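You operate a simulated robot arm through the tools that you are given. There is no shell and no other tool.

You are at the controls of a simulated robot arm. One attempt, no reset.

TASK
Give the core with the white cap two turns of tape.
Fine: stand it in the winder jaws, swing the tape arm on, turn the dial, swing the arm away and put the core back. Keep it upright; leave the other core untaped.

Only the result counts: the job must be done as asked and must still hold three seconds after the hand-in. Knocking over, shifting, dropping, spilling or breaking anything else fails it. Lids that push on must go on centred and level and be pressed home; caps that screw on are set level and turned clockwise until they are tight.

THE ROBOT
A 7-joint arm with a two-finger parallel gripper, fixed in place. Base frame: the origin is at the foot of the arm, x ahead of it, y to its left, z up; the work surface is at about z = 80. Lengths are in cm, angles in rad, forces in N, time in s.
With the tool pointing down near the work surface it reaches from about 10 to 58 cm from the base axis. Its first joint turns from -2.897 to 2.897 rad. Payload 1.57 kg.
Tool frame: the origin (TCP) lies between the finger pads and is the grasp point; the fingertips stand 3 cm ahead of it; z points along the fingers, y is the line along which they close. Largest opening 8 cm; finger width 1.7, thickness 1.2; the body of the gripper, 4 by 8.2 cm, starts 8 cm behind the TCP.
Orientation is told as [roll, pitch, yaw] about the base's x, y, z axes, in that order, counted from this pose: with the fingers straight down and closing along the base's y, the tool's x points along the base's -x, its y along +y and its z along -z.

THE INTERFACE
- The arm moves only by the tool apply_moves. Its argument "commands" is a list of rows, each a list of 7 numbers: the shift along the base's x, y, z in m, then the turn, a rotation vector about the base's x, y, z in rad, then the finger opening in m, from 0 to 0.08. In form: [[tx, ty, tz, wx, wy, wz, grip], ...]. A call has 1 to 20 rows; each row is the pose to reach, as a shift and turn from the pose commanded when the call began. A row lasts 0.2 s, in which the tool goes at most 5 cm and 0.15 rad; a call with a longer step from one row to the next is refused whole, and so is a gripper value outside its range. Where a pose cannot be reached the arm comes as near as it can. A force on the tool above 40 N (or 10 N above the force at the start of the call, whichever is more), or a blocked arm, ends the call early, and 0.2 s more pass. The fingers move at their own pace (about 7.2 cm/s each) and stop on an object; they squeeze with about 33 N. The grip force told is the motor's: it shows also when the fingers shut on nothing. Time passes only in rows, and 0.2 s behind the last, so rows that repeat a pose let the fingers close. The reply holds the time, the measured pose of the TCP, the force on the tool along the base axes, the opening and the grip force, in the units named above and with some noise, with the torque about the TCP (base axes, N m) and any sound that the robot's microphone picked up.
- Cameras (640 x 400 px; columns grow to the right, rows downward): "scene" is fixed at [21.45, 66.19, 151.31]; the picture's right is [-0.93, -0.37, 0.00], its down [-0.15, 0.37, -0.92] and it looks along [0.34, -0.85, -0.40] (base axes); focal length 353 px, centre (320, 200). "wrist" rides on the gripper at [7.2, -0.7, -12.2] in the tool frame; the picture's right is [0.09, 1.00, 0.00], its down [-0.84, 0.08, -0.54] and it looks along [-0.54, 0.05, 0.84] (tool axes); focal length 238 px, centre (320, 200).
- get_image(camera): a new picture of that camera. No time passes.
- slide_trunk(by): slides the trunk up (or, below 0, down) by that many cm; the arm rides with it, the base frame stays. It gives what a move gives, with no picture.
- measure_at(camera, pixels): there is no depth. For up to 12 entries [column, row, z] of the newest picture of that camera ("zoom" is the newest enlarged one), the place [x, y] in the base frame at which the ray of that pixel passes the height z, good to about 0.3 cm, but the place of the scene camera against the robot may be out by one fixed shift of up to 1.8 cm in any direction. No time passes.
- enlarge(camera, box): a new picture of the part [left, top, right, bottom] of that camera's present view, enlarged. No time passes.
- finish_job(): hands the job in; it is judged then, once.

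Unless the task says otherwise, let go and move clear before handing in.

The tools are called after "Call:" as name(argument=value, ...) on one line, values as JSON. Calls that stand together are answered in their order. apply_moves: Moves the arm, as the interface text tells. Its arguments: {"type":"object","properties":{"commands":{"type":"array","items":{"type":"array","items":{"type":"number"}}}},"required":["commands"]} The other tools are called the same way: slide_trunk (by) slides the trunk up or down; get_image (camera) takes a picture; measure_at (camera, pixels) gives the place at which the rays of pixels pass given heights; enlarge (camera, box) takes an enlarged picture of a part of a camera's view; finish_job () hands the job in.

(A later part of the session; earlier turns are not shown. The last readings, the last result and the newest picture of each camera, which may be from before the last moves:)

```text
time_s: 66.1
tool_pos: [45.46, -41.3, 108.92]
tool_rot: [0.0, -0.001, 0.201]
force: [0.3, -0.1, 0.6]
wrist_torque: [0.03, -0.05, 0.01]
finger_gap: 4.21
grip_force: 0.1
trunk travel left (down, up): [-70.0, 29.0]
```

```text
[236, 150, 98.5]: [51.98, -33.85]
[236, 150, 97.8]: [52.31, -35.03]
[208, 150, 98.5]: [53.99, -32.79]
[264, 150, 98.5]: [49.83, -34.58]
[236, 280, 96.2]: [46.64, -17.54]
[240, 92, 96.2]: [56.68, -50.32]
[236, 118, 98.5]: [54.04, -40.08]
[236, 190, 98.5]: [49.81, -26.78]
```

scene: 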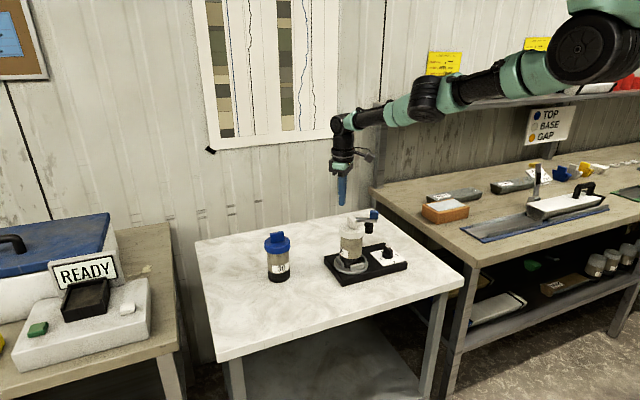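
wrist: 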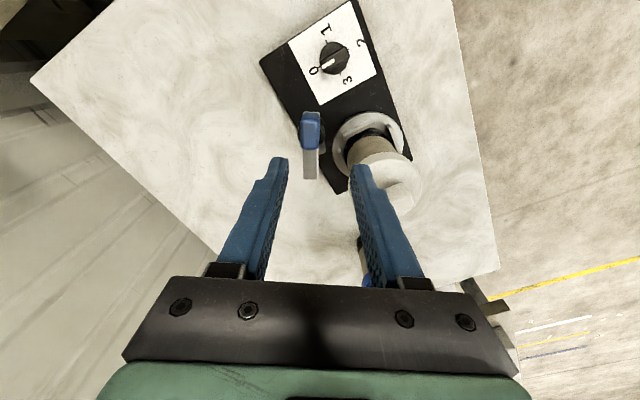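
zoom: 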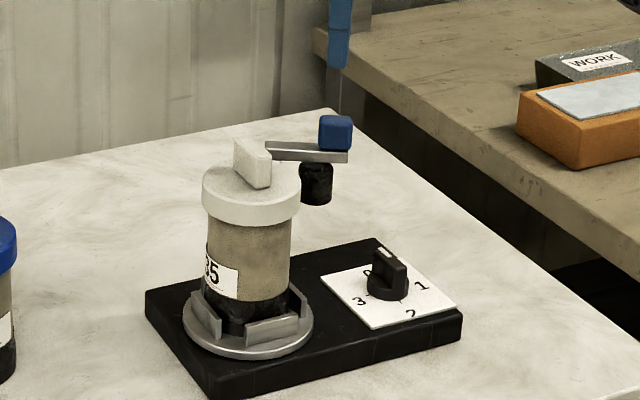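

Call:
measure_at(camera="wrist", pixels=[[310.6, 132.5, 98.5], [300.8, 132.5, 98.5], [320.4, 132.5, 98.5], [310.6, 178, 96.2], [312, 112.2, 96.2], [310.6, 118, 98.5], [310.6, 149, 98.5]])

```text
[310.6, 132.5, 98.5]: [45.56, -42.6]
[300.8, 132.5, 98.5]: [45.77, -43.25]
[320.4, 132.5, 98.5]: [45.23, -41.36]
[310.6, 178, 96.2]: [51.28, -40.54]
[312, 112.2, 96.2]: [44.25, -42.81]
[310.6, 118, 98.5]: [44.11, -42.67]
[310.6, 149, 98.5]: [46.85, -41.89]
```

The handle is at (45.5,-42.4), with the bar back at about 197°, so it sprang back. I'll centre over it at yaw 0.28, lower so the tips are at z≈96.9, and narrow the fingers to 3.2 cm.

Call:
apply_moves(commands=[[0.001, -0.011, -0.02, 0, 0, 0.08, 0.042], [0.001, -0.011, -0.05, 0, 0, 0.08, 0.042], [0.001, -0.011, -0.07, 0, 0, 0.08, 0.042], [0.001, -0.011, -0.07, 0, 0, 0.08, 0.042]])

Call:
enlarge(camera="wrist", box=[240, 80, 440, 220])

```text
time_s: 67.1
tool_pos: [45.51, -42.33, 101.77]
tool_rot: [0.0, -0.001, 0.28]
force: [0.7, 0.4, -0.9]
wrist_torque: [-0.04, 0.01, 0.01]
finger_gap: 4.21
grip_force: 0.0
trunk travel left (down, up): [-70.0, 29.0]
```

```text
2.86 times, centred on (340, 150) of wrist
```

zoom: 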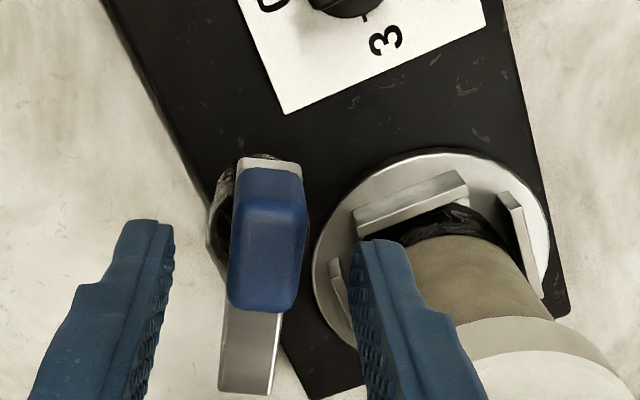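

The handle sits midway between the finger tips. I'll lower another 1.9 cm and narrow the opening to 3.1 cm.

Call:
apply_moves(commands=[[0, 0, -0.01, 0, 0, 0, 0.042], [0, 0, -0.019, 0, 0, 0, 0.042], [0, 0, -0.019, 0, 0, 0, 0.031], [0, 0, -0.019, 0, 0, 0, 0.031]])

Call:
enlarge(camera="wrist", box=[240, 80, 440, 220])

Call:
enlarge(camera="scene", box=[310, 180, 430, 285])

```text
time_s: 68.1
tool_pos: [45.43, -42.33, 100.02]
tool_rot: [0.001, -0.001, 0.279]
force: [0.3, -0.2, -0.3]
wrist_torque: [-0.03, 0.0, 0.0]
finger_gap: 3.12
grip_force: 0.0
trunk travel left (down, up): [-70.0, 29.0]
```

```text
2.86 times, centred on (340, 150) of wrist
```

zoom: 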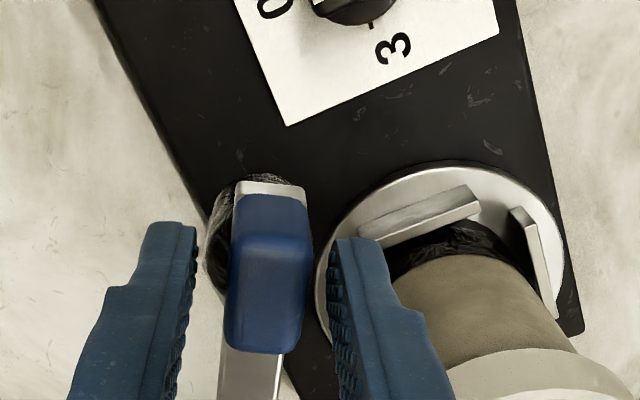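

```text
3.81 times, centred on (370, 232) of scene
```

zoom: 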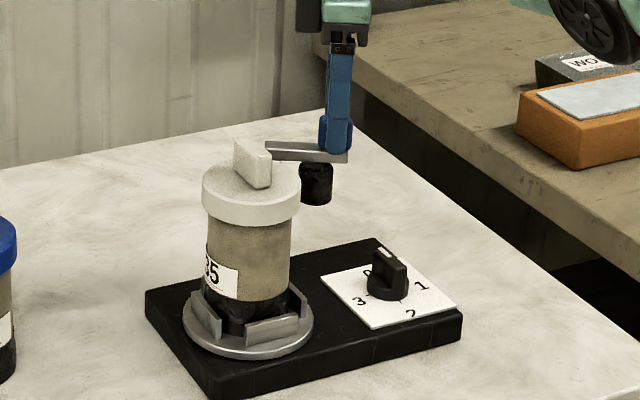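

The handle is caged. I'll swing along the arc about the post to 150° first, turning the tool with it, and watch the force.

Call:
apply_moves(commands=[[-0.0018, 0.0071, 0, 0, 0, -0.136, 0.031], [-0.0026, 0.0146, 0, 0, 0, -0.276, 0.031], [-0.0023, 0.0222, 0, 0, 0, -0.415, 0.031], [-0.001, 0.0296, 0, 0, 0, -0.555, 0.031], [0.0013, 0.0368, 0, 0, 0, -0.695, 0.031], [0.0046, 0.0435, 0, 0, 0, -0.834, 0.031], [0.0046, 0.0435, 0, 0, 0, -0.834, 0.031]])

Call:
get_image(camera="wrist")

Call:
enlarge(camera="scene", box=[310, 180, 430, 285])

```text
time_s: 69.7
tool_pos: [45.99, -37.89, 100.02]
tool_rot: [0.001, 0.0, -0.555]
force: [1.5, 1.6, -0.2]
wrist_torque: [0.03, 0.01, -0.04]
finger_gap: 3.33
grip_force: 1.2
trunk travel left (down, up): [-70.0, 29.0]
```

```text
taken
```

wrist: 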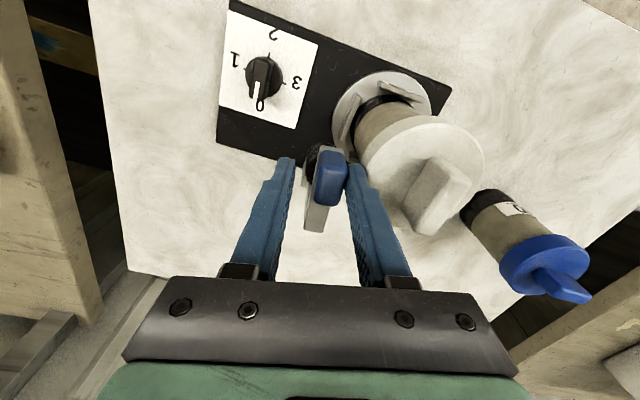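

```text
3.81 times, centred on (370, 232) of scene
```

zoom: 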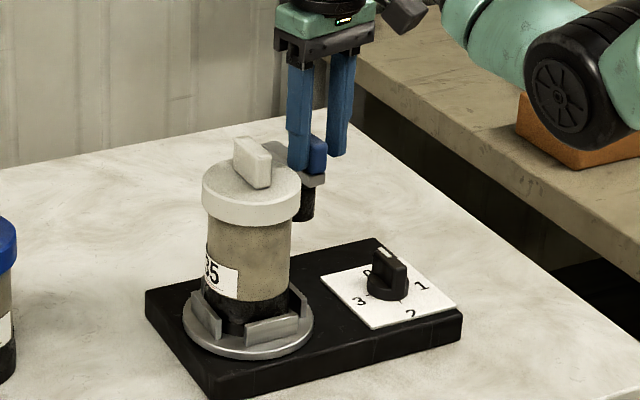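

The handle now presses lightly on the leading finger (gap 3.33), so the arm has gone over its centre and pulls itself toward the core. I'll let it in gently by continuing the arc to about 130°.

Call:
apply_moves(commands=[[0.0021, 0.0032, 0, 0, 0, -0.07, 0.031], [0.0043, 0.0063, 0, 0, 0, -0.14, 0.031], [0.0068, 0.0091, 0, 0, 0, -0.21, 0.031], [0.0093, 0.0119, 0, 0, 0, -0.28, 0.031], [0.0093, 0.0119, 0, 0, 0, -0.28, 0.031]])

Call:
get_image(camera="wrist")

Call:
enlarge(camera="scene", box=[310, 180, 430, 285])

```text
time_s: 70.9
tool_pos: [46.77, -37.04, 100.09]
tool_rot: [0.0, -0.004, -0.839]
force: [-5.9, -10.3, 9.3]
wrist_torque: [-0.07, 0.03, 0.07]
finger_gap: 2.78
grip_force: 0.2
trunk travel left (down, up): [-70.0, 29.0]
```

```text
taken
```

wrist: 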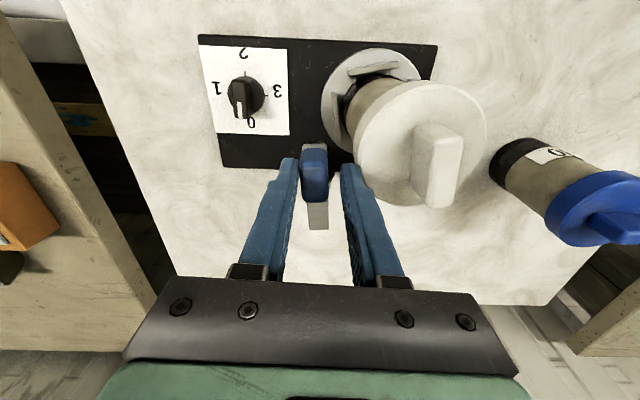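

```text
3.81 times, centred on (370, 232) of scene
```

zoom: 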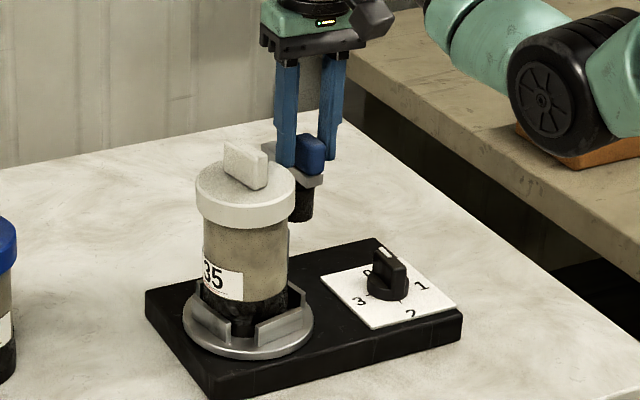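

The leading finger is now touching the cap edge, and the turntable with the core has turned a bit. I'll lift straight up right away to get off the cap and then look.

Call:
apply_moves(commands=[[-0.001, -0.001, 0.01, 0, 0, 0, 0.031], [-0.001, -0.001, 0.03, 0, 0, 0, 0.031], [-0.001, -0.001, 0.06, 0, 0, 0, 0.031], [-0.001, -0.001, 0.06, 0, 0, 0, 0.031]])

Call:
get_image(camera="wrist")

Call:
enlarge(camera="scene", box=[310, 200, 410, 285])

Call:
enlarge(camera="wrist", box=[260, 30, 500, 220])

```text
time_s: 71.9
tool_pos: [46.7, -37.04, 106.0]
tool_rot: [0.0, 0.001, -0.834]
force: [1.2, 0.6, -0.1]
wrist_torque: [-0.01, 0.02, -0.02]
finger_gap: 3.08
grip_force: 0.1
trunk travel left (down, up): [-70.0, 29.0]
```

```text
taken
```

wrist: 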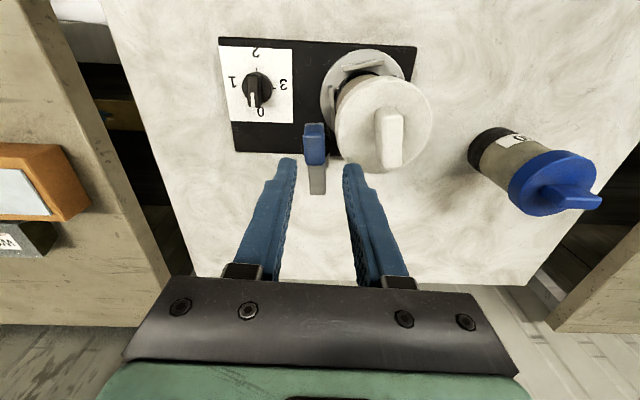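

```text
4.71 times, centred on (360, 242) of scene
```

zoom: 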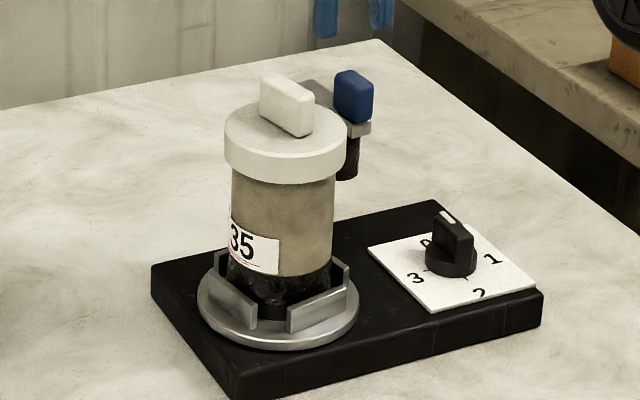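

```text
2.11 times, centred on (380, 125) of wrist
```

zoom: 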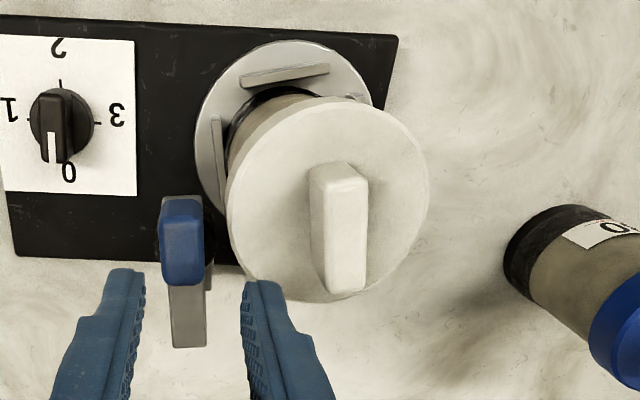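

The core is still upright in the jaws, just turned a little with the table. The arm rests at about 130° with the roll not yet on the core, so I'll measure the handle and push it the rest of the way with shut fingers from its free side.

Call:
measure_at(camera="zoom", pixels=[[181, 235, 98.5], [180, 200, 96.2], [189, 346, 96.2], [181, 205, 98.5], [183, 282, 98.5], [228, 215, 96], [428, 190, 96], [330, 190, 96.3], [337, 225, 99]])

```text
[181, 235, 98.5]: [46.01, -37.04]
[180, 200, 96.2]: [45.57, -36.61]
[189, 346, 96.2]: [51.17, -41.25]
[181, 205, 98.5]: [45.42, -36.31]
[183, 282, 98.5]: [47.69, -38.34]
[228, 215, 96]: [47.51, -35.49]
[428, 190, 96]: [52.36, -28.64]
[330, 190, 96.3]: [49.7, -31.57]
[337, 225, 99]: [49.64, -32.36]
```

The handle is at (46.4,-37.2) and the bar at 140°. I'll shut the fingers, go to its free side at (44.6,-39.6) and lower beside it.

Call:
apply_moves(commands=[[0, 0, 0, 0, 0, 0, 0], [-0.01, -0.012, 0, 0, 0, 0.07, 0], [-0.021, -0.026, 0, 0, 0, 0.13, 0], [-0.021, -0.026, -0.03, 0, 0, 0.13, 0], [-0.021, -0.026, -0.061, 0, 0, 0.13, 0], [-0.021, -0.026, -0.061, 0, 0, 0.13, 0]])

Call:
enlarge(camera="wrist", box=[240, 30, 500, 220])

Call:
enlarge(camera="scene", box=[310, 180, 430, 285])

```text
time_s: 73.3
tool_pos: [44.68, -39.54, 99.65]
tool_rot: [-0.001, -0.002, -0.704]
force: [0.2, -0.9, 0.5]
wrist_torque: [0.0, 0.0, 0.0]
finger_gap: 0.0
grip_force: 21.3
trunk travel left (down, up): [-70.0, 29.0]
```

```text
2.11 times, centred on (370, 125) of wrist
```

zoom: 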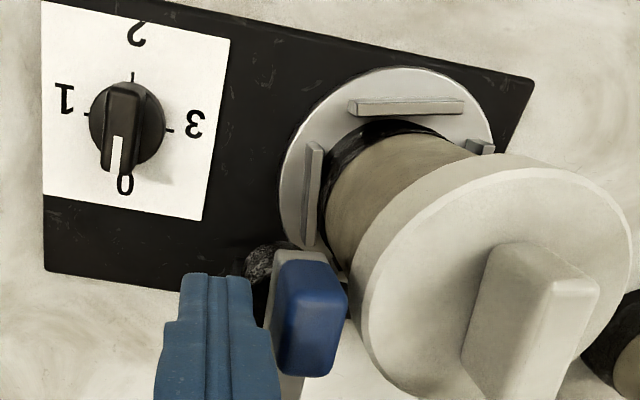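

```text
3.81 times, centred on (370, 232) of scene
```

zoom: 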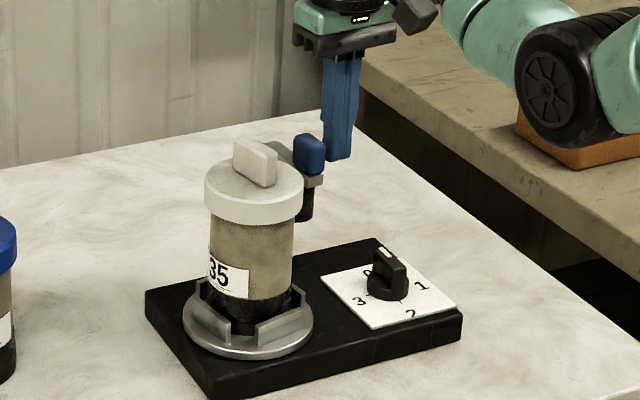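

The shut fingers are beside the handle with no contact. I'll push it on slowly toward 122° and watch the force.

Call:
apply_moves(commands=[[0.0035, 0.0027, 0, 0, 0, 0, 0], [0.0069, 0.0053, 0, 0, 0, 0, 0], [0.0083, 0.009, 0, 0, 0, -0.065, 0], [0.0097, 0.0126, 0, 0, 0, -0.13, 0], [0.0114, 0.0157, 0, 0, 0, -0.19, 0], [0.0131, 0.0187, 0, 0, 0, -0.25, 0], [0.0131, 0.0187, 0, 0, 0, -0.25, 0]])

Call:
enlarge(camera="wrist", box=[240, 30, 500, 220])

Call:
enlarge(camera="scene", box=[310, 180, 430, 285])

```text
time_s: 74.9
tool_pos: [45.9, -37.77, 99.84]
tool_rot: [-0.001, 0.0, -0.956]
force: [-7.3, -7.6, -0.2]
wrist_torque: [-0.14, 0.15, 0.07]
finger_gap: 0.0
grip_force: 21.5
trunk travel left (down, up): [-70.0, 29.0]
```

```text
2.11 times, centred on (370, 125) of wrist
```

zoom: 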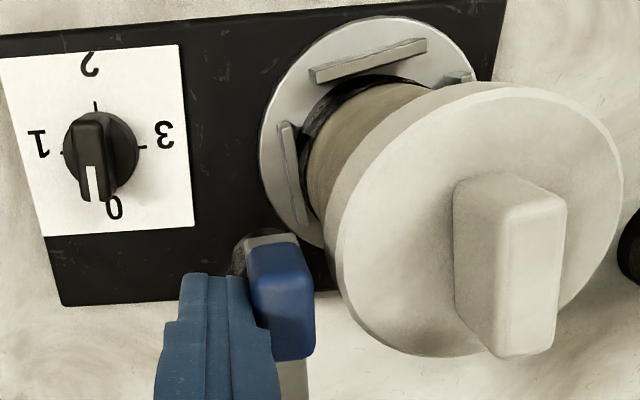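

```text
3.81 times, centred on (370, 232) of scene
```

zoom: 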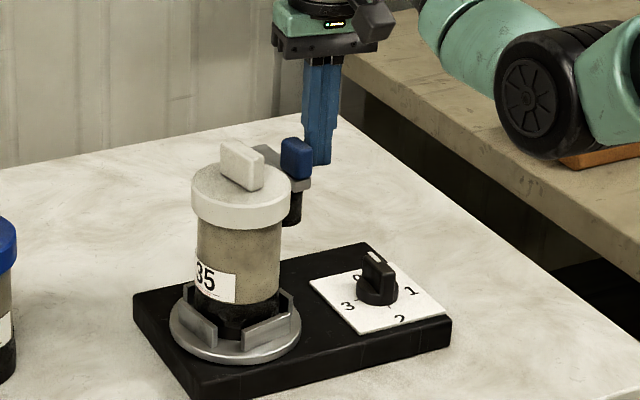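

The whole winder slid about 0.9 cm: its left corner moved from zoom (145,292) to (133,295). So the arm was already at its stop, and I must stop pushing. I'll back the fingers away and look.

Call:
apply_moves(commands=[[-0.005, -0.006, 0, 0, 0, 0, 0], [-0.012, -0.014, 0, 0, 0, 0, 0], [-0.015, -0.02, 0.03, 0, 0, 0, 0], [-0.015, -0.02, 0.06, 0, 0, 0, 0], [-0.015, -0.02, 0.06, 0, 0, 0, 0]])

Call:
get_image(camera="wrist")

Call:
enlarge(camera="wrist", box=[240, 30, 500, 220])

Call:
get_image(camera="scene")

Call:
enlarge(camera="scene", box=[240, 190, 430, 310])

```text
time_s: 76.1
tool_pos: [44.46, -39.72, 105.79]
tool_rot: [0.0, -0.001, -0.956]
force: [0.0, 1.1, -0.3]
wrist_torque: [0.02, 0.0, -0.01]
finger_gap: 0.02
grip_force: 21.0
trunk travel left (down, up): [-70.0, 29.0]
```

```text
taken
```

wrist: 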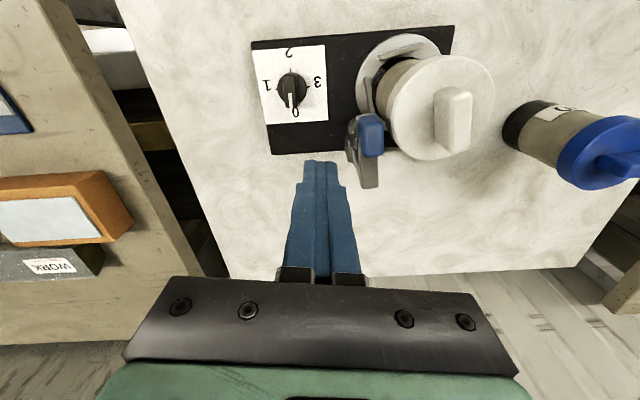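

```text
2.11 times, centred on (370, 125) of wrist
```

zoom: 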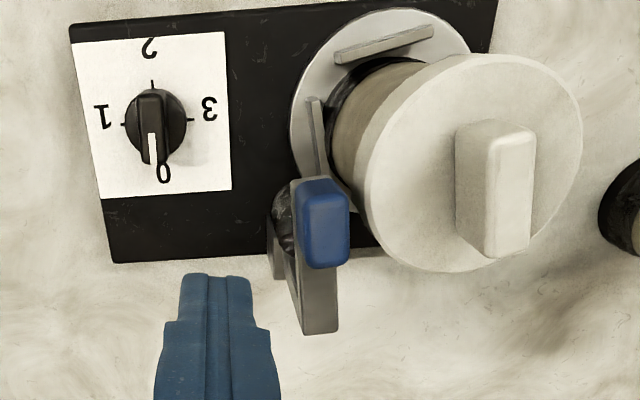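

```text
taken
```

scene: 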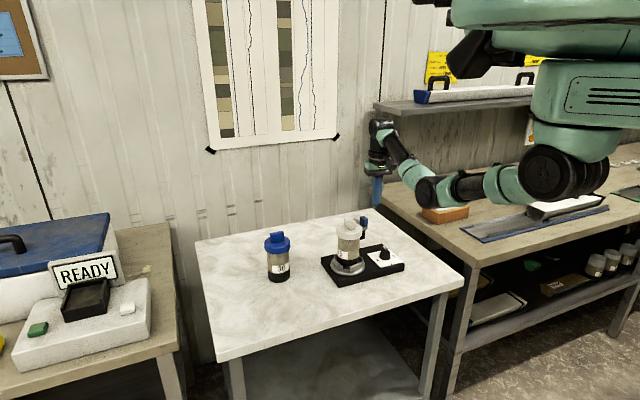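

```text
3.33 times, centred on (335, 250) of scene
```

zoom: 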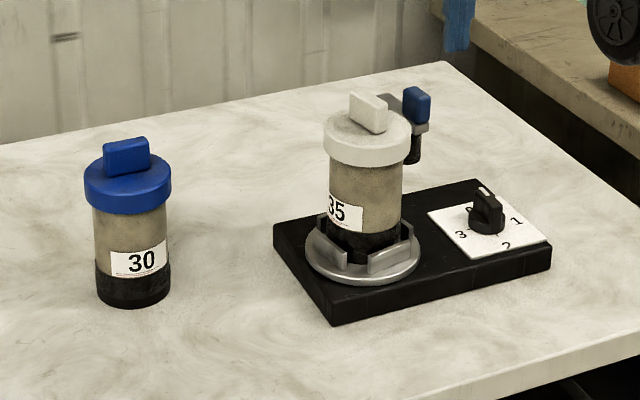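

Call:
measure_at(camera="wrist", pixels=[[372.4, 135.4, 98.5], [370, 185.7, 96.2], [363, 118, 96.2], [442, 108.4, 96.4], [389.9, 110.8, 96], [494, 87, 96], [295.6, 111.7, 83.3], [289, 53, 83.3], [267.2, 85.2, 83.3], [317.9, 80.9, 83.3], [353.4, 134.5, 91]])

Call:
measure_at(camera="scene", pixels=[[320.9, 258.1, 83], [402.3, 263.8, 83], [339.5, 287.5, 83], [323.9, 256.6, 83], [407, 262, 83], [342.5, 286.6, 83], [385.5, 252, 84], [388.5, 250.5, 84]])

```text
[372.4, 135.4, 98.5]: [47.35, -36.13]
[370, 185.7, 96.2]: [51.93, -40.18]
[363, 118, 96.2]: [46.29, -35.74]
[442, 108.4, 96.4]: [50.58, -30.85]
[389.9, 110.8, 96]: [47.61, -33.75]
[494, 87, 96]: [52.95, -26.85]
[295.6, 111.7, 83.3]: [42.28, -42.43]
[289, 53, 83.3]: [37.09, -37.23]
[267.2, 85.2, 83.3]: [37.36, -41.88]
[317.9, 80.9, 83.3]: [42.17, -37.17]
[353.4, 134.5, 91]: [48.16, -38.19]
```

```text
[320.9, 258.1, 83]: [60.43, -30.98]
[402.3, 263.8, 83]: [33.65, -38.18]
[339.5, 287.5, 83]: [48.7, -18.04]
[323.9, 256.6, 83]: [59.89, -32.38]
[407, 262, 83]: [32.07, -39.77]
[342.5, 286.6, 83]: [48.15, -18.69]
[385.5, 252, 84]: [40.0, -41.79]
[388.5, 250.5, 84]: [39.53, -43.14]
```

The bar now sits at about 141° and stays there. It turned with little force up to that point, then 10 N slid the winder instead, so this looks like the arm's "on" stop. I'll look closely at the roll and core.

Call:
enlarge(camera="scene", box=[325, 205, 385, 260])

Call:
enlarge(camera="wrist", box=[330, 90, 430, 170])

```text
7.27 times, centred on (355, 232) of scene
```

zoom: 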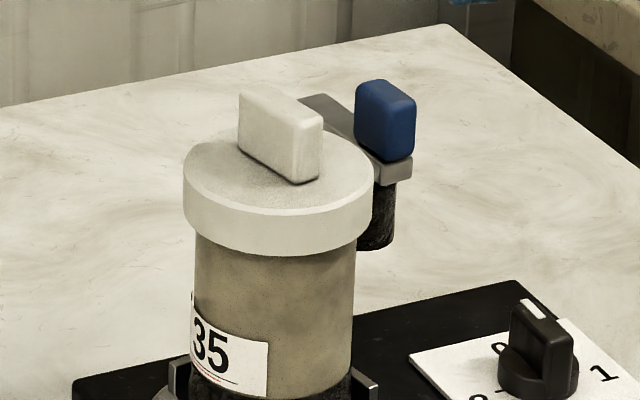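

```text
5.00 times, centred on (380, 130) of wrist
```

zoom: 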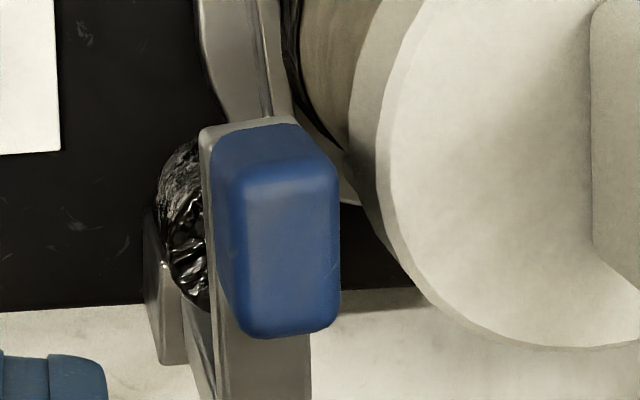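

The roll hangs close to the core, but a gap shows between them. The arm rests there by its own spring against a hard stop, so I take this as "on". Next is the dial, centred at about (39.7,-39.7) with its pointer at 0. I want one clockwise half turn from yaw 2.33 to -0.81, so I'll test that wrist range high above the dial.

Call:
apply_moves(commands=[[-0.01, 0, 0.02, 0, 0, 0.14, 0.04], [-0.03, 0, 0.02, 0, 0, 0.28, 0.04], [-0.048, 0, 0.02, 0, 0, 0.42, 0.04], [-0.048, 0, 0.02, 0, 0, 0.56, 0.04], [-0.048, 0, 0.02, 0, 0, 0.7, 0.04], [-0.048, 0, 0.02, 0, 0, 0.84, 0.04], [-0.048, 0, 0.02, 0, 0, 0.98, 0.04], [-0.048, 0, 0.02, 0, 0, 1.12, 0.04], [-0.048, 0, 0.02, 0, 0, 1.26, 0.04], [-0.048, 0, 0.02, 0, 0, 1.4, 0.04], [-0.048, 0, 0.02, 0, 0, 1.54, 0.04], [-0.048, 0, 0.02, 0, 0, 1.68, 0.04], [-0.048, 0, 0.02, 0, 0, 1.716, 0.04]])

Call:
apply_moves(commands=[[0, 0, 0, 0, 0, 0.14, 0.04], [0, 0, 0, 0, 0, 0.28, 0.04], [0, 0, 0, 0, 0, 0.42, 0.04], [0, 0, 0, 0, 0, 0.56, 0.04], [0, 0, 0, 0, 0, 0.7, 0.04], [0, 0, 0, 0, 0, 0.84, 0.04], [0, 0, 0, 0, 0, 0.98, 0.04], [0, 0, 0, 0, 0, 1.12, 0.04], [0, 0, 0, 0, 0, 1.26, 0.04], [0, 0, 0, 0, 0, 1.4, 0.04], [0, 0, 0, 0, 0, 1.54, 0.04], [0, 0, 0, 0, 0, 1.57, 0.04]])

Call:
get_image(camera="wrist")

```text
time_s: 78.9
tool_pos: [39.66, -39.68, 107.78]
tool_rot: [0.0, 0.0, 0.765]
force: [-0.6, 0.6, 0.3]
wrist_torque: [-0.02, 0.0, -0.02]
finger_gap: 4.01
grip_force: 0.1
trunk travel left (down, up): [-70.0, 29.0]
```

```text
time_s: 81.5
tool_pos: [39.51, -39.93, 108.1]
tool_rot: [-0.003, -0.002, 2.328]
force: [0.5, -0.3, 0.0]
wrist_torque: [0.01, -0.01, 0.01]
finger_gap: 4.0
grip_force: 0.0
out of reach, approached as far as the arm can: row 8, 9, 10, 11
trunk travel left (down, up): [-70.0, 29.0]
```

```text
taken
```

wrist: 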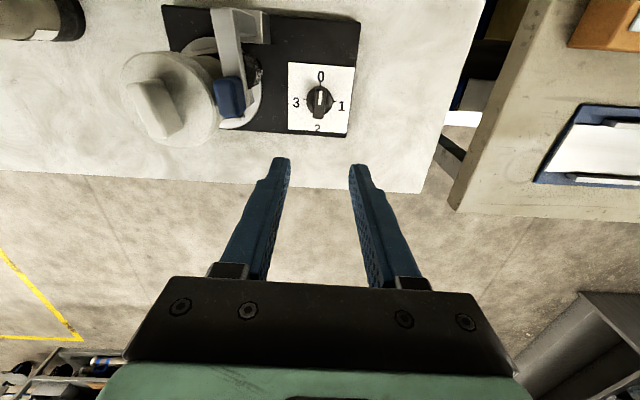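

Yaw 2.33 can be reached. This view also shows the arm, roll and dial from the other side, so I'll zoom in.

Call:
enlarge(camera="wrist", box=[110, 0, 370, 160])

Call:
measure_at(camera="wrist", pixels=[[320, 76, 83.3], [341, 106, 83.3], [317, 128, 83.3], [297, 102, 83.3], [320, 100, 87.3], [320, 102, 84], [320, 90, 87.3], [319, 112, 87.3]])

```text
2.46 times, centred on (240, 80) of wrist
```

zoom: 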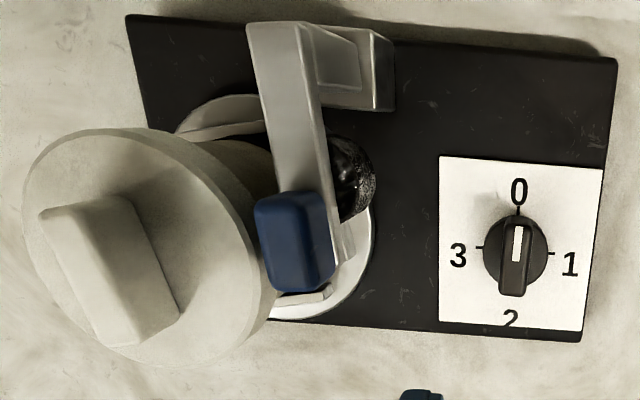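

```text
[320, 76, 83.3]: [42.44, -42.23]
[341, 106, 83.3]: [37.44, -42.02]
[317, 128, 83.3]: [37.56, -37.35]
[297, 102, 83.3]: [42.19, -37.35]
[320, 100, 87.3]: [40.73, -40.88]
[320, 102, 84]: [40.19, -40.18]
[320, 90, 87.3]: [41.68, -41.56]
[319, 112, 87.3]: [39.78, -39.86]
```

The view agrees: dial centre about (39.9,-39.8), pointer at 0 with the knob bar along the fingers' free direction. I'll lower onto the knob in stages with the fingers open 4 cm.

Call:
apply_moves(commands=[[0.0025, -0.0005, -0.04, 0, 0, 0, 0.04], [0.0025, -0.0005, -0.08, 0, 0, 0, 0.04], [0.0025, -0.0005, -0.12, 0, 0, 0, 0.04], [0.0025, -0.0005, -0.14, 0, 0, 0, 0.04], [0.0025, -0.0005, -0.14, 0, 0, 0, 0.04]])

Call:
get_image(camera="wrist")

Call:
enlarge(camera="wrist", box=[240, 80, 400, 220])

Call:
get_image(camera="scene")

```text
time_s: 82.7
tool_pos: [39.95, -39.68, 93.82]
tool_rot: [-0.001, -0.001, 2.333]
force: [-0.3, -0.6, 0.1]
wrist_torque: [0.01, 0.01, -0.04]
finger_gap: 4.01
grip_force: 0.0
trunk travel left (down, up): [-70.0, 29.0]
```

```text
taken
```

wrist: 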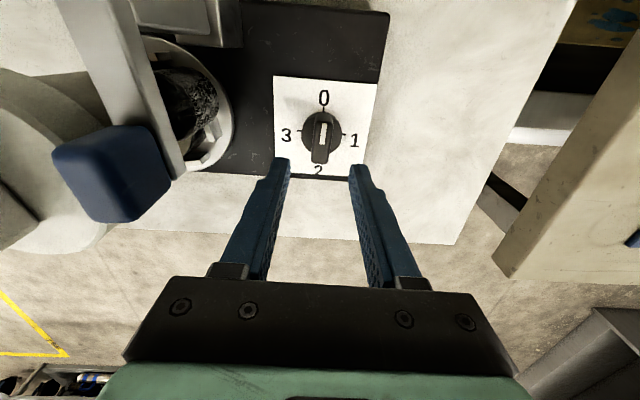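

```text
2.86 times, centred on (320, 150) of wrist
```

zoom: 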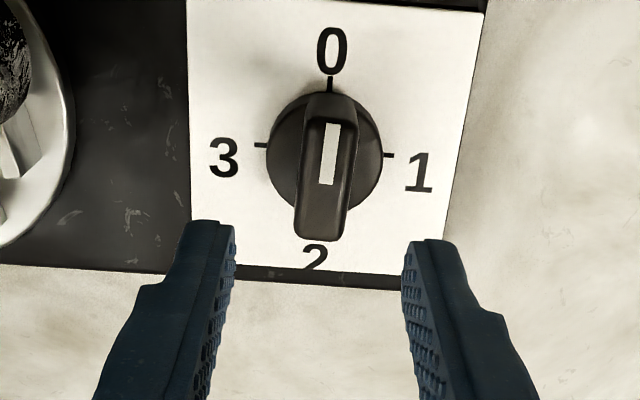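

```text
taken
```

scene: 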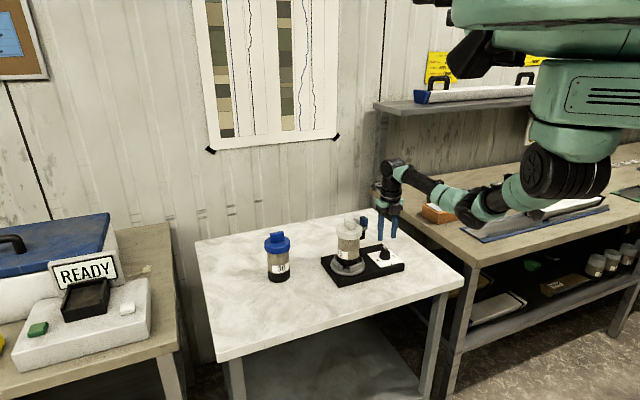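

Call:
enlarge(camera="scene", box=[360, 140, 600, 300])

Call:
measure_at(camera="wrist", pixels=[[324, 97, 83.3], [355, 140.5, 83.3], [318, 171, 83.3], [286.5, 135, 83.3], [323.7, 132, 83.5], [322.5, 140, 86.8], [323, 122, 86.8], [321, 158, 86.8]])

```text
2.50 times, centred on (480, 220) of scene
```

zoom: 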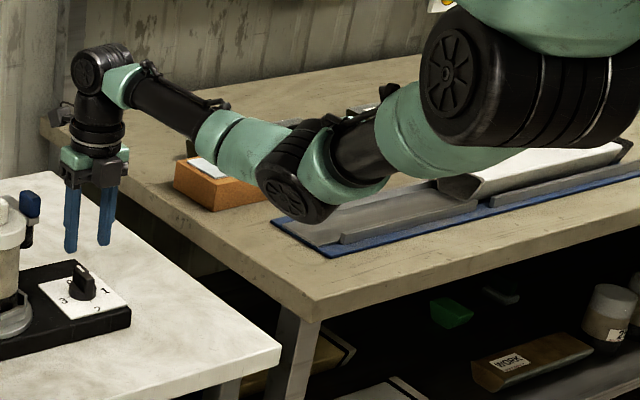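

```text
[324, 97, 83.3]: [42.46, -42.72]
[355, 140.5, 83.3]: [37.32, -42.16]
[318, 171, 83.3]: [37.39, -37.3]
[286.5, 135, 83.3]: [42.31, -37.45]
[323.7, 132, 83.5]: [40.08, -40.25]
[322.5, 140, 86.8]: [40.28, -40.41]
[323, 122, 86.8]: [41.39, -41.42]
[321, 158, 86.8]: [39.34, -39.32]
```

Call:
measure_at(camera="scene", pixels=[[470, 222, 90], [470, 222, 98], [470, 222, 106], [470, 222, 112]])

```text
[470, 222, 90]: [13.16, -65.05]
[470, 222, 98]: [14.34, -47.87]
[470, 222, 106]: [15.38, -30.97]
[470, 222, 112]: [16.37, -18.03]
```

The elbow is at z≈110, well clear. The knob centre is about (39.95,-39.95). I'll open to 5 cm and lower so the tips are just beside the knob bar.

Call:
apply_moves(commands=[[0, -0.0025, -0.02, 0, 0, 0, 0.05], [0, -0.0025, -0.04, 0, 0, 0, 0.05], [0, -0.0025, -0.051, 0, 0, 0, 0.05], [0, -0.0025, -0.051, 0, 0, 0, 0.05]])

Call:
enlarge(camera="scene", box=[355, 215, 415, 275])

Call:
enlarge(camera="wrist", box=[240, 80, 400, 220])

```text
time_s: 83.7
tool_pos: [39.87, -39.91, 88.8]
tool_rot: [0.002, -0.004, 2.332]
force: [-0.6, -0.1, -0.1]
wrist_torque: [0.0, -0.01, -0.01]
finger_gap: 5.01
grip_force: 0.1
trunk travel left (down, up): [-70.0, 29.0]
```

```text
6.67 times, centred on (385, 245) of scene
```

zoom: 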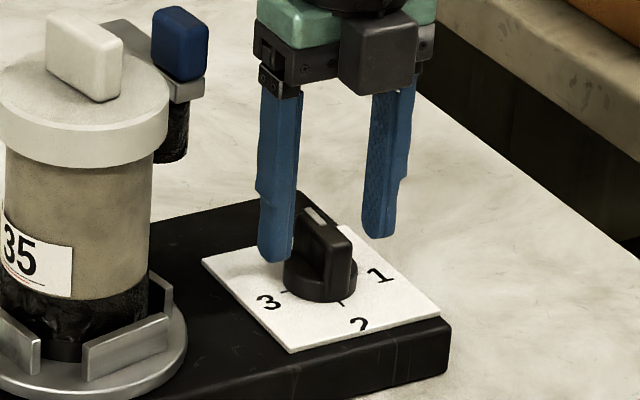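

```text
2.86 times, centred on (320, 150) of wrist
```

zoom: 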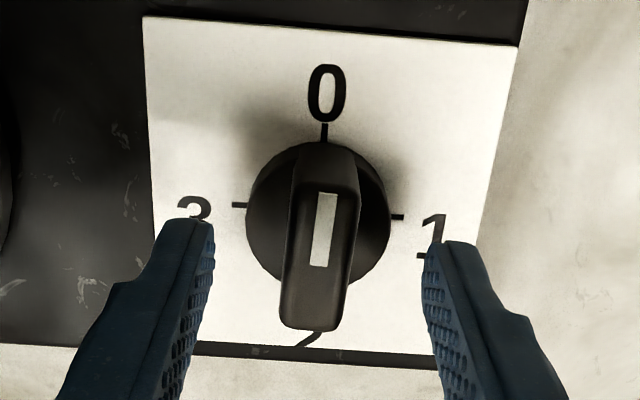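

The fingers stand on both sides of the knob bar, centred. I'll lower 0.5 cm more and close on it.

Call:
apply_moves(commands=[[0, 0, -0.005, 0, 0, 0, 0.05], [0, 0, -0.005, 0, 0, 0, 0.025], [0, 0, -0.005, 0, 0, 0, 0.0], [0, 0, -0.005, 0, 0, 0, 0.0], [0, 0, -0.005, 0, 0, 0, 0.0]])

Call:
enlarge(camera="scene", box=[310, 200, 420, 285])

```text
time_s: 84.9
tool_pos: [39.94, -39.89, 88.17]
tool_rot: [-0.002, -0.003, 2.332]
force: [2.5, 2.9, -0.3]
wrist_torque: [-0.04, -0.18, 0.01]
finger_gap: 1.59
grip_force: 31.1
trunk travel left (down, up): [-70.0, 29.0]
```

```text
4.71 times, centred on (365, 242) of scene
```

zoom: 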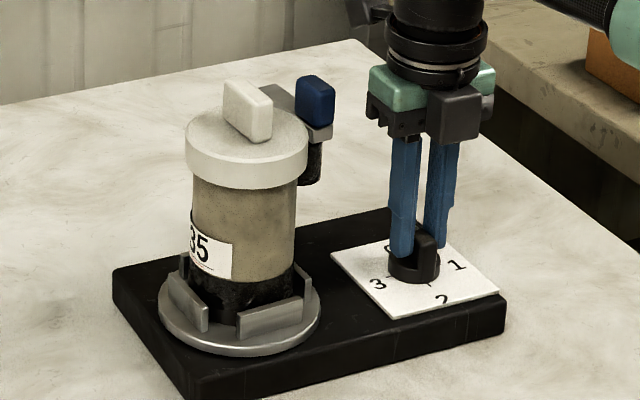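

The knob is held (gap 1.59). I'll first turn just -0.45 rad clockwise to see how the dial and turntable respond.

Call:
apply_moves(commands=[[0, 0, 0, 0, 0, -0.15, 0], [0, 0, 0, 0, 0, -0.3, 0], [0, 0, 0, 0, 0, -0.45, 0], [0, 0, 0, 0, 0, -0.45, 0]])

Call:
enlarge(camera="scene", box=[310, 200, 420, 285])

```text
time_s: 85.9
tool_pos: [40.09, -39.81, 88.21]
tool_rot: [-0.001, -0.001, 1.882]
force: [6.1, 7.3, -0.9]
wrist_torque: [0.2, -0.17, 0.03]
finger_gap: 1.58
grip_force: 31.1
trunk travel left (down, up): [-70.0, 29.0]
```

```text
4.71 times, centred on (365, 242) of scene
```

zoom: 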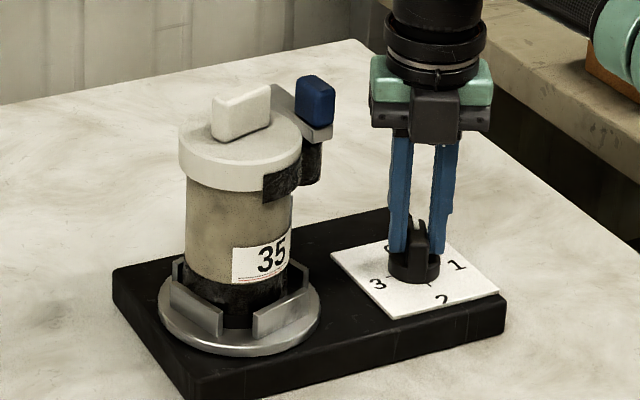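

The dial is geared to the table, and the tape strip is going onto the core from the roll, so the arm is on. The side force of about 9 N says the TCP is slightly off the dial axis, so I'll shift +0.2 cm in x and y and keep turning in steps.

Call:
apply_moves(commands=[[0.001, 0.001, 0, 0, 0, -0.06, 0], [0.002, 0.002, 0, 0, 0, -0.12, 0], [0.002, 0.002, 0, 0, 0, -0.24, 0], [0.002, 0.002, 0, 0, 0, -0.36, 0], [0.002, 0.002, 0, 0, 0, -0.36, 0]])

Call:
enlarge(camera="scene", box=[310, 200, 420, 285])

```text
time_s: 87.1
tool_pos: [40.05, -39.77, 88.19]
tool_rot: [-0.001, 0.001, 1.517]
force: [-0.2, -1.0, 0.5]
wrist_torque: [0.12, -0.02, -0.06]
finger_gap: 1.58
grip_force: 31.7
trunk travel left (down, up): [-70.0, 29.0]
```

```text
4.71 times, centred on (365, 242) of scene
```

zoom: 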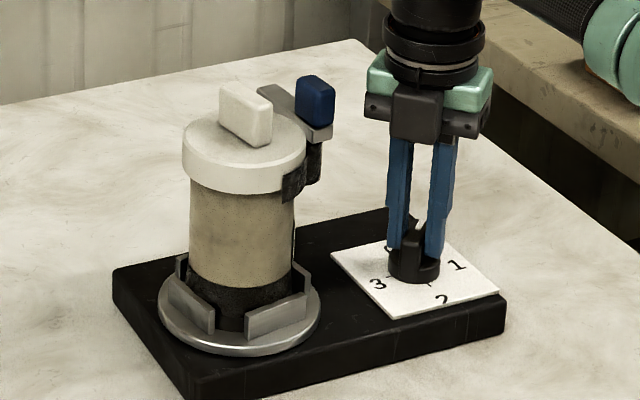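

The force is relieved and the core has made about half a turn. I'll continue turning.

Call:
apply_moves(commands=[[0, 0, 0, 0, 0, -0.12, 0], [0, 0, 0, 0, 0, -0.24, 0], [0, 0, 0, 0, 0, -0.36, 0], [0, 0, 0, 0, 0, -0.48, 0], [0, 0, 0, 0, 0, -0.6, 0], [0, 0, 0, 0, 0, -0.72, 0], [0, 0, 0, 0, 0, -0.72, 0]])

Call:
enlarge(camera="scene", box=[310, 200, 420, 285])

```text
time_s: 88.7
tool_pos: [40.25, -39.84, 88.21]
tool_rot: [-0.001, -0.001, 0.801]
force: [7.0, -9.6, -1.2]
wrist_torque: [-0.53, 0.15, -0.05]
finger_gap: 1.56
grip_force: 31.0
trunk travel left (down, up): [-70.0, 29.0]
```

```text
4.71 times, centred on (365, 242) of scene
```

zoom: 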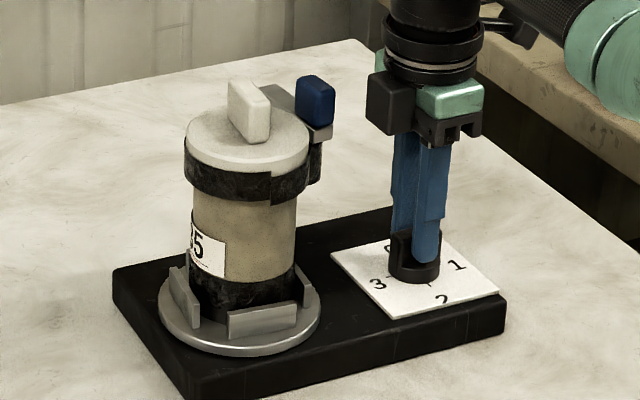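

One turn of tape is on, around the core just under the cap. The side force is now (7,-9.6), so I'll shift (+0.15,-0.2) cm and go on turning.

Call:
apply_moves(commands=[[0.0008, -0.001, 0, 0, 0, -0.02, 0], [0.0017, -0.0022, 0, 0, 0, -0.06, 0], [0.0017, -0.0022, 0, 0, 0, -0.18, 0], [0.0017, -0.0022, 0, 0, 0, -0.3, 0], [0.0017, -0.0022, 0, 0, 0, -0.42, 0], [0.0017, -0.0022, 0, 0, 0, -0.5, 0], [0.0017, -0.0022, 0, 0, 0, -0.5, 0]])

Call:
enlarge(camera="scene", box=[310, 200, 420, 285])

```text
time_s: 90.3
tool_pos: [40.34, -39.98, 88.28]
tool_rot: [0.0, 0.0, 0.299]
force: [0.7, -2.6, 0.5]
wrist_torque: [0.03, -0.34, -0.07]
finger_gap: 1.59
grip_force: 31.5
trunk travel left (down, up): [-70.0, 29.0]
```

```text
4.71 times, centred on (365, 242) of scene
```

zoom: 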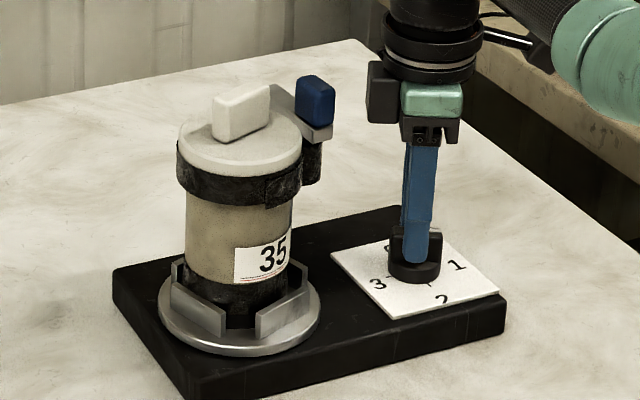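

Going well. I'll turn further toward 2.

Call:
apply_moves(commands=[[0, -0.0004, 0, 0, 0, -0.12, 0], [0, -0.0004, 0, 0, 0, -0.24, 0], [0, -0.0004, 0, 0, 0, -0.36, 0], [0, -0.0004, 0, 0, 0, -0.48, 0], [0, -0.0004, 0, 0, 0, -0.6, 0], [0, -0.0004, 0, 0, 0, -0.6, 0]])

Call:
enlarge(camera="scene", box=[310, 200, 420, 285])

```text
time_s: 91.7
tool_pos: [40.35, -40.07, 88.15]
tool_rot: [0.001, -0.003, -0.299]
force: [0.8, -4.5, 0.8]
wrist_torque: [-0.17, -0.21, -0.02]
finger_gap: 1.59
grip_force: 31.0
trunk travel left (down, up): [-70.0, 29.0]
```

```text
4.71 times, centred on (365, 242) of scene
```

zoom: 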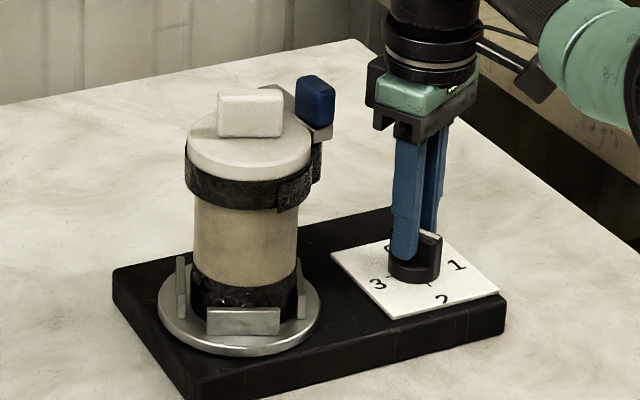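

Call:
apply_moves(commands=[[0, -0.0004, 0, 0, 0, -0.12, 0], [0, -0.0004, 0, 0, 0, -0.24, 0], [0, -0.0004, 0, 0, 0, -0.36, 0], [0, -0.0004, 0, 0, 0, -0.46, 0], [0, -0.0004, 0, 0, 0, -0.511, 0], [0, -0.0004, 0, 0, 0, -0.511, 0]])

Call:
enlarge(camera="scene", box=[310, 200, 420, 285])

Call:
enlarge(camera="wrist", box=[240, 60, 400, 200])

```text
time_s: 93.1
tool_pos: [40.29, -40.13, 88.13]
tool_rot: [0.0, 0.001, -0.812]
force: [-4.6, -9.4, 0.2]
wrist_torque: [-0.47, -0.1, -0.05]
finger_gap: 1.57
grip_force: 31.5
trunk travel left (down, up): [-70.0, 29.0]
```

```text
4.71 times, centred on (365, 242) of scene
```

zoom: 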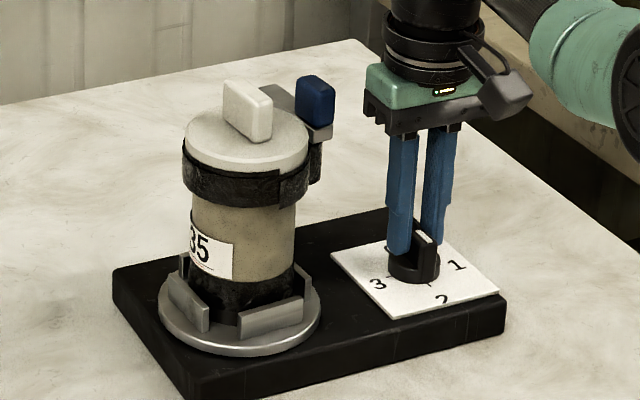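

```text
2.86 times, centred on (320, 130) of wrist
```

zoom: 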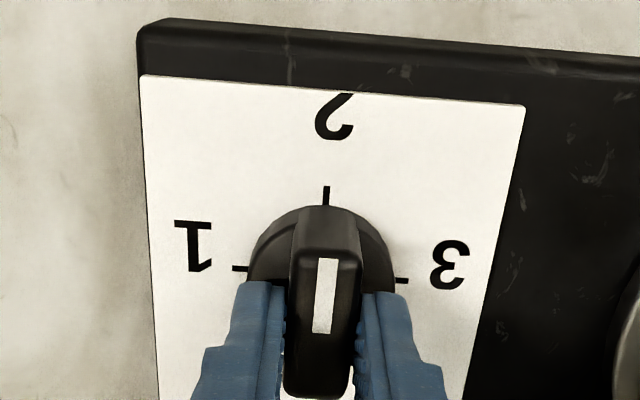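

The pointer bar lines up with the tick of 2, and the core is back at its starting angle with two turns of tape. I'll ease the side force, open the fingers and rise.

Call:
apply_moves(commands=[[-0.0008, -0.001, 0, 0, 0, 0, 0], [-0.0012, -0.002, 0, 0, 0, 0, 0], [-0.0012, -0.002, 0, 0, 0, 0, 0.02], [-0.0012, -0.002, 0, 0, 0, 0, 0.045], [-0.0012, -0.002, 0, 0, 0, 0, 0.045], [-0.0012, -0.002, 0.03, 0, 0, 0, 0.045], [-0.0012, -0.002, 0.08, 0, 0, 0, 0.045], [-0.0012, -0.002, 0.13, 0, 0, 0, 0.045], [-0.0012, -0.002, 0.18, 0, 0, 0, 0.045], [-0.0012, -0.002, 0.18, 0, 0, 0, 0.045]])

Call:
get_image(camera="wrist")

Call:
enlarge(camera="wrist", box=[240, 20, 480, 180])

Call:
enlarge(camera="scene", box=[310, 200, 420, 285])

```text
time_s: 95.3
tool_pos: [40.1, -40.26, 106.26]
tool_rot: [0.002, 0.0, -0.81]
force: [0.2, -0.7, 0.6]
wrist_torque: [-0.02, -0.01, -0.01]
finger_gap: 4.53
grip_force: 0.1
trunk travel left (down, up): [-70.0, 29.0]
```

```text
taken
```

wrist: 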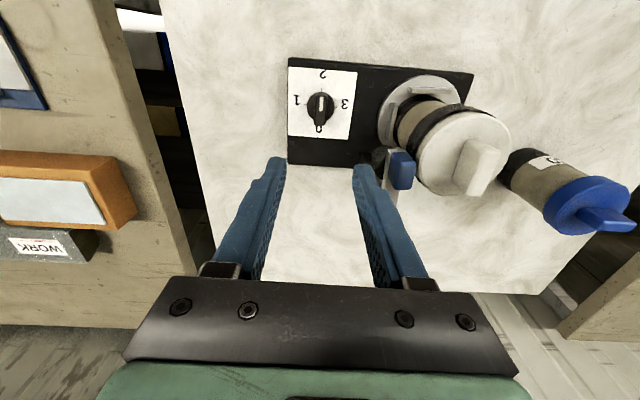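

```text
2.50 times, centred on (360, 100) of wrist
```

zoom: 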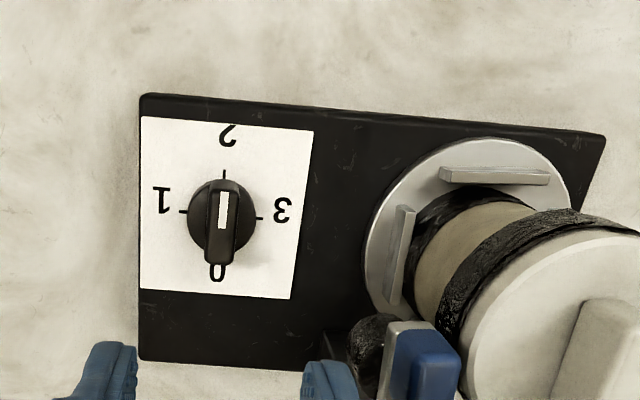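

```text
4.71 times, centred on (365, 242) of scene
```

zoom: 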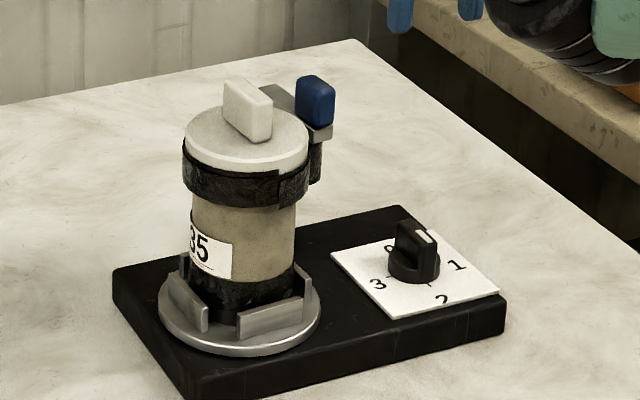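

The dial shows 2, and the core carries the tape with the arm still on. Now I'll swing the arm away, moving above the handle with the fingers across it to check alignment first.

Call:
apply_moves(commands=[[0.03, 0.02, 0.01, 0, 0, 0.07, 0.032], [0.0725, 0.0415, 0.01, 0, 0, 0.14, 0.032], [0.0725, 0.0415, 0.01, 0, 0, 0.14, 0.032]])

Call:
get_image(camera="wrist")

Call:
enlarge(camera="wrist", box=[240, 60, 440, 220])

```text
time_s: 96.1
tool_pos: [47.57, -35.88, 107.45]
tool_rot: [-0.001, -0.002, -0.67]
force: [-0.4, -0.1, 0.4]
wrist_torque: [0.01, 0.0, 0.02]
finger_gap: 3.2
grip_force: 0.1
trunk travel left (down, up): [-70.0, 29.0]
```

```text
taken
```

wrist: 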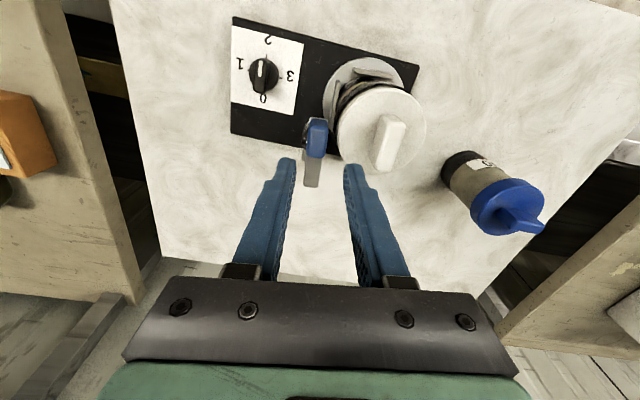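

```text
2.50 times, centred on (340, 140) of wrist
```

zoom: 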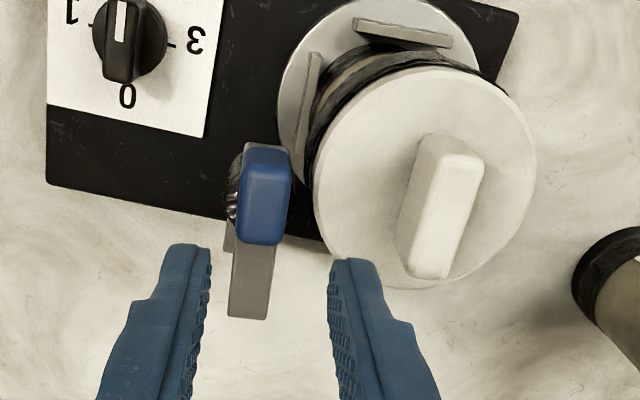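

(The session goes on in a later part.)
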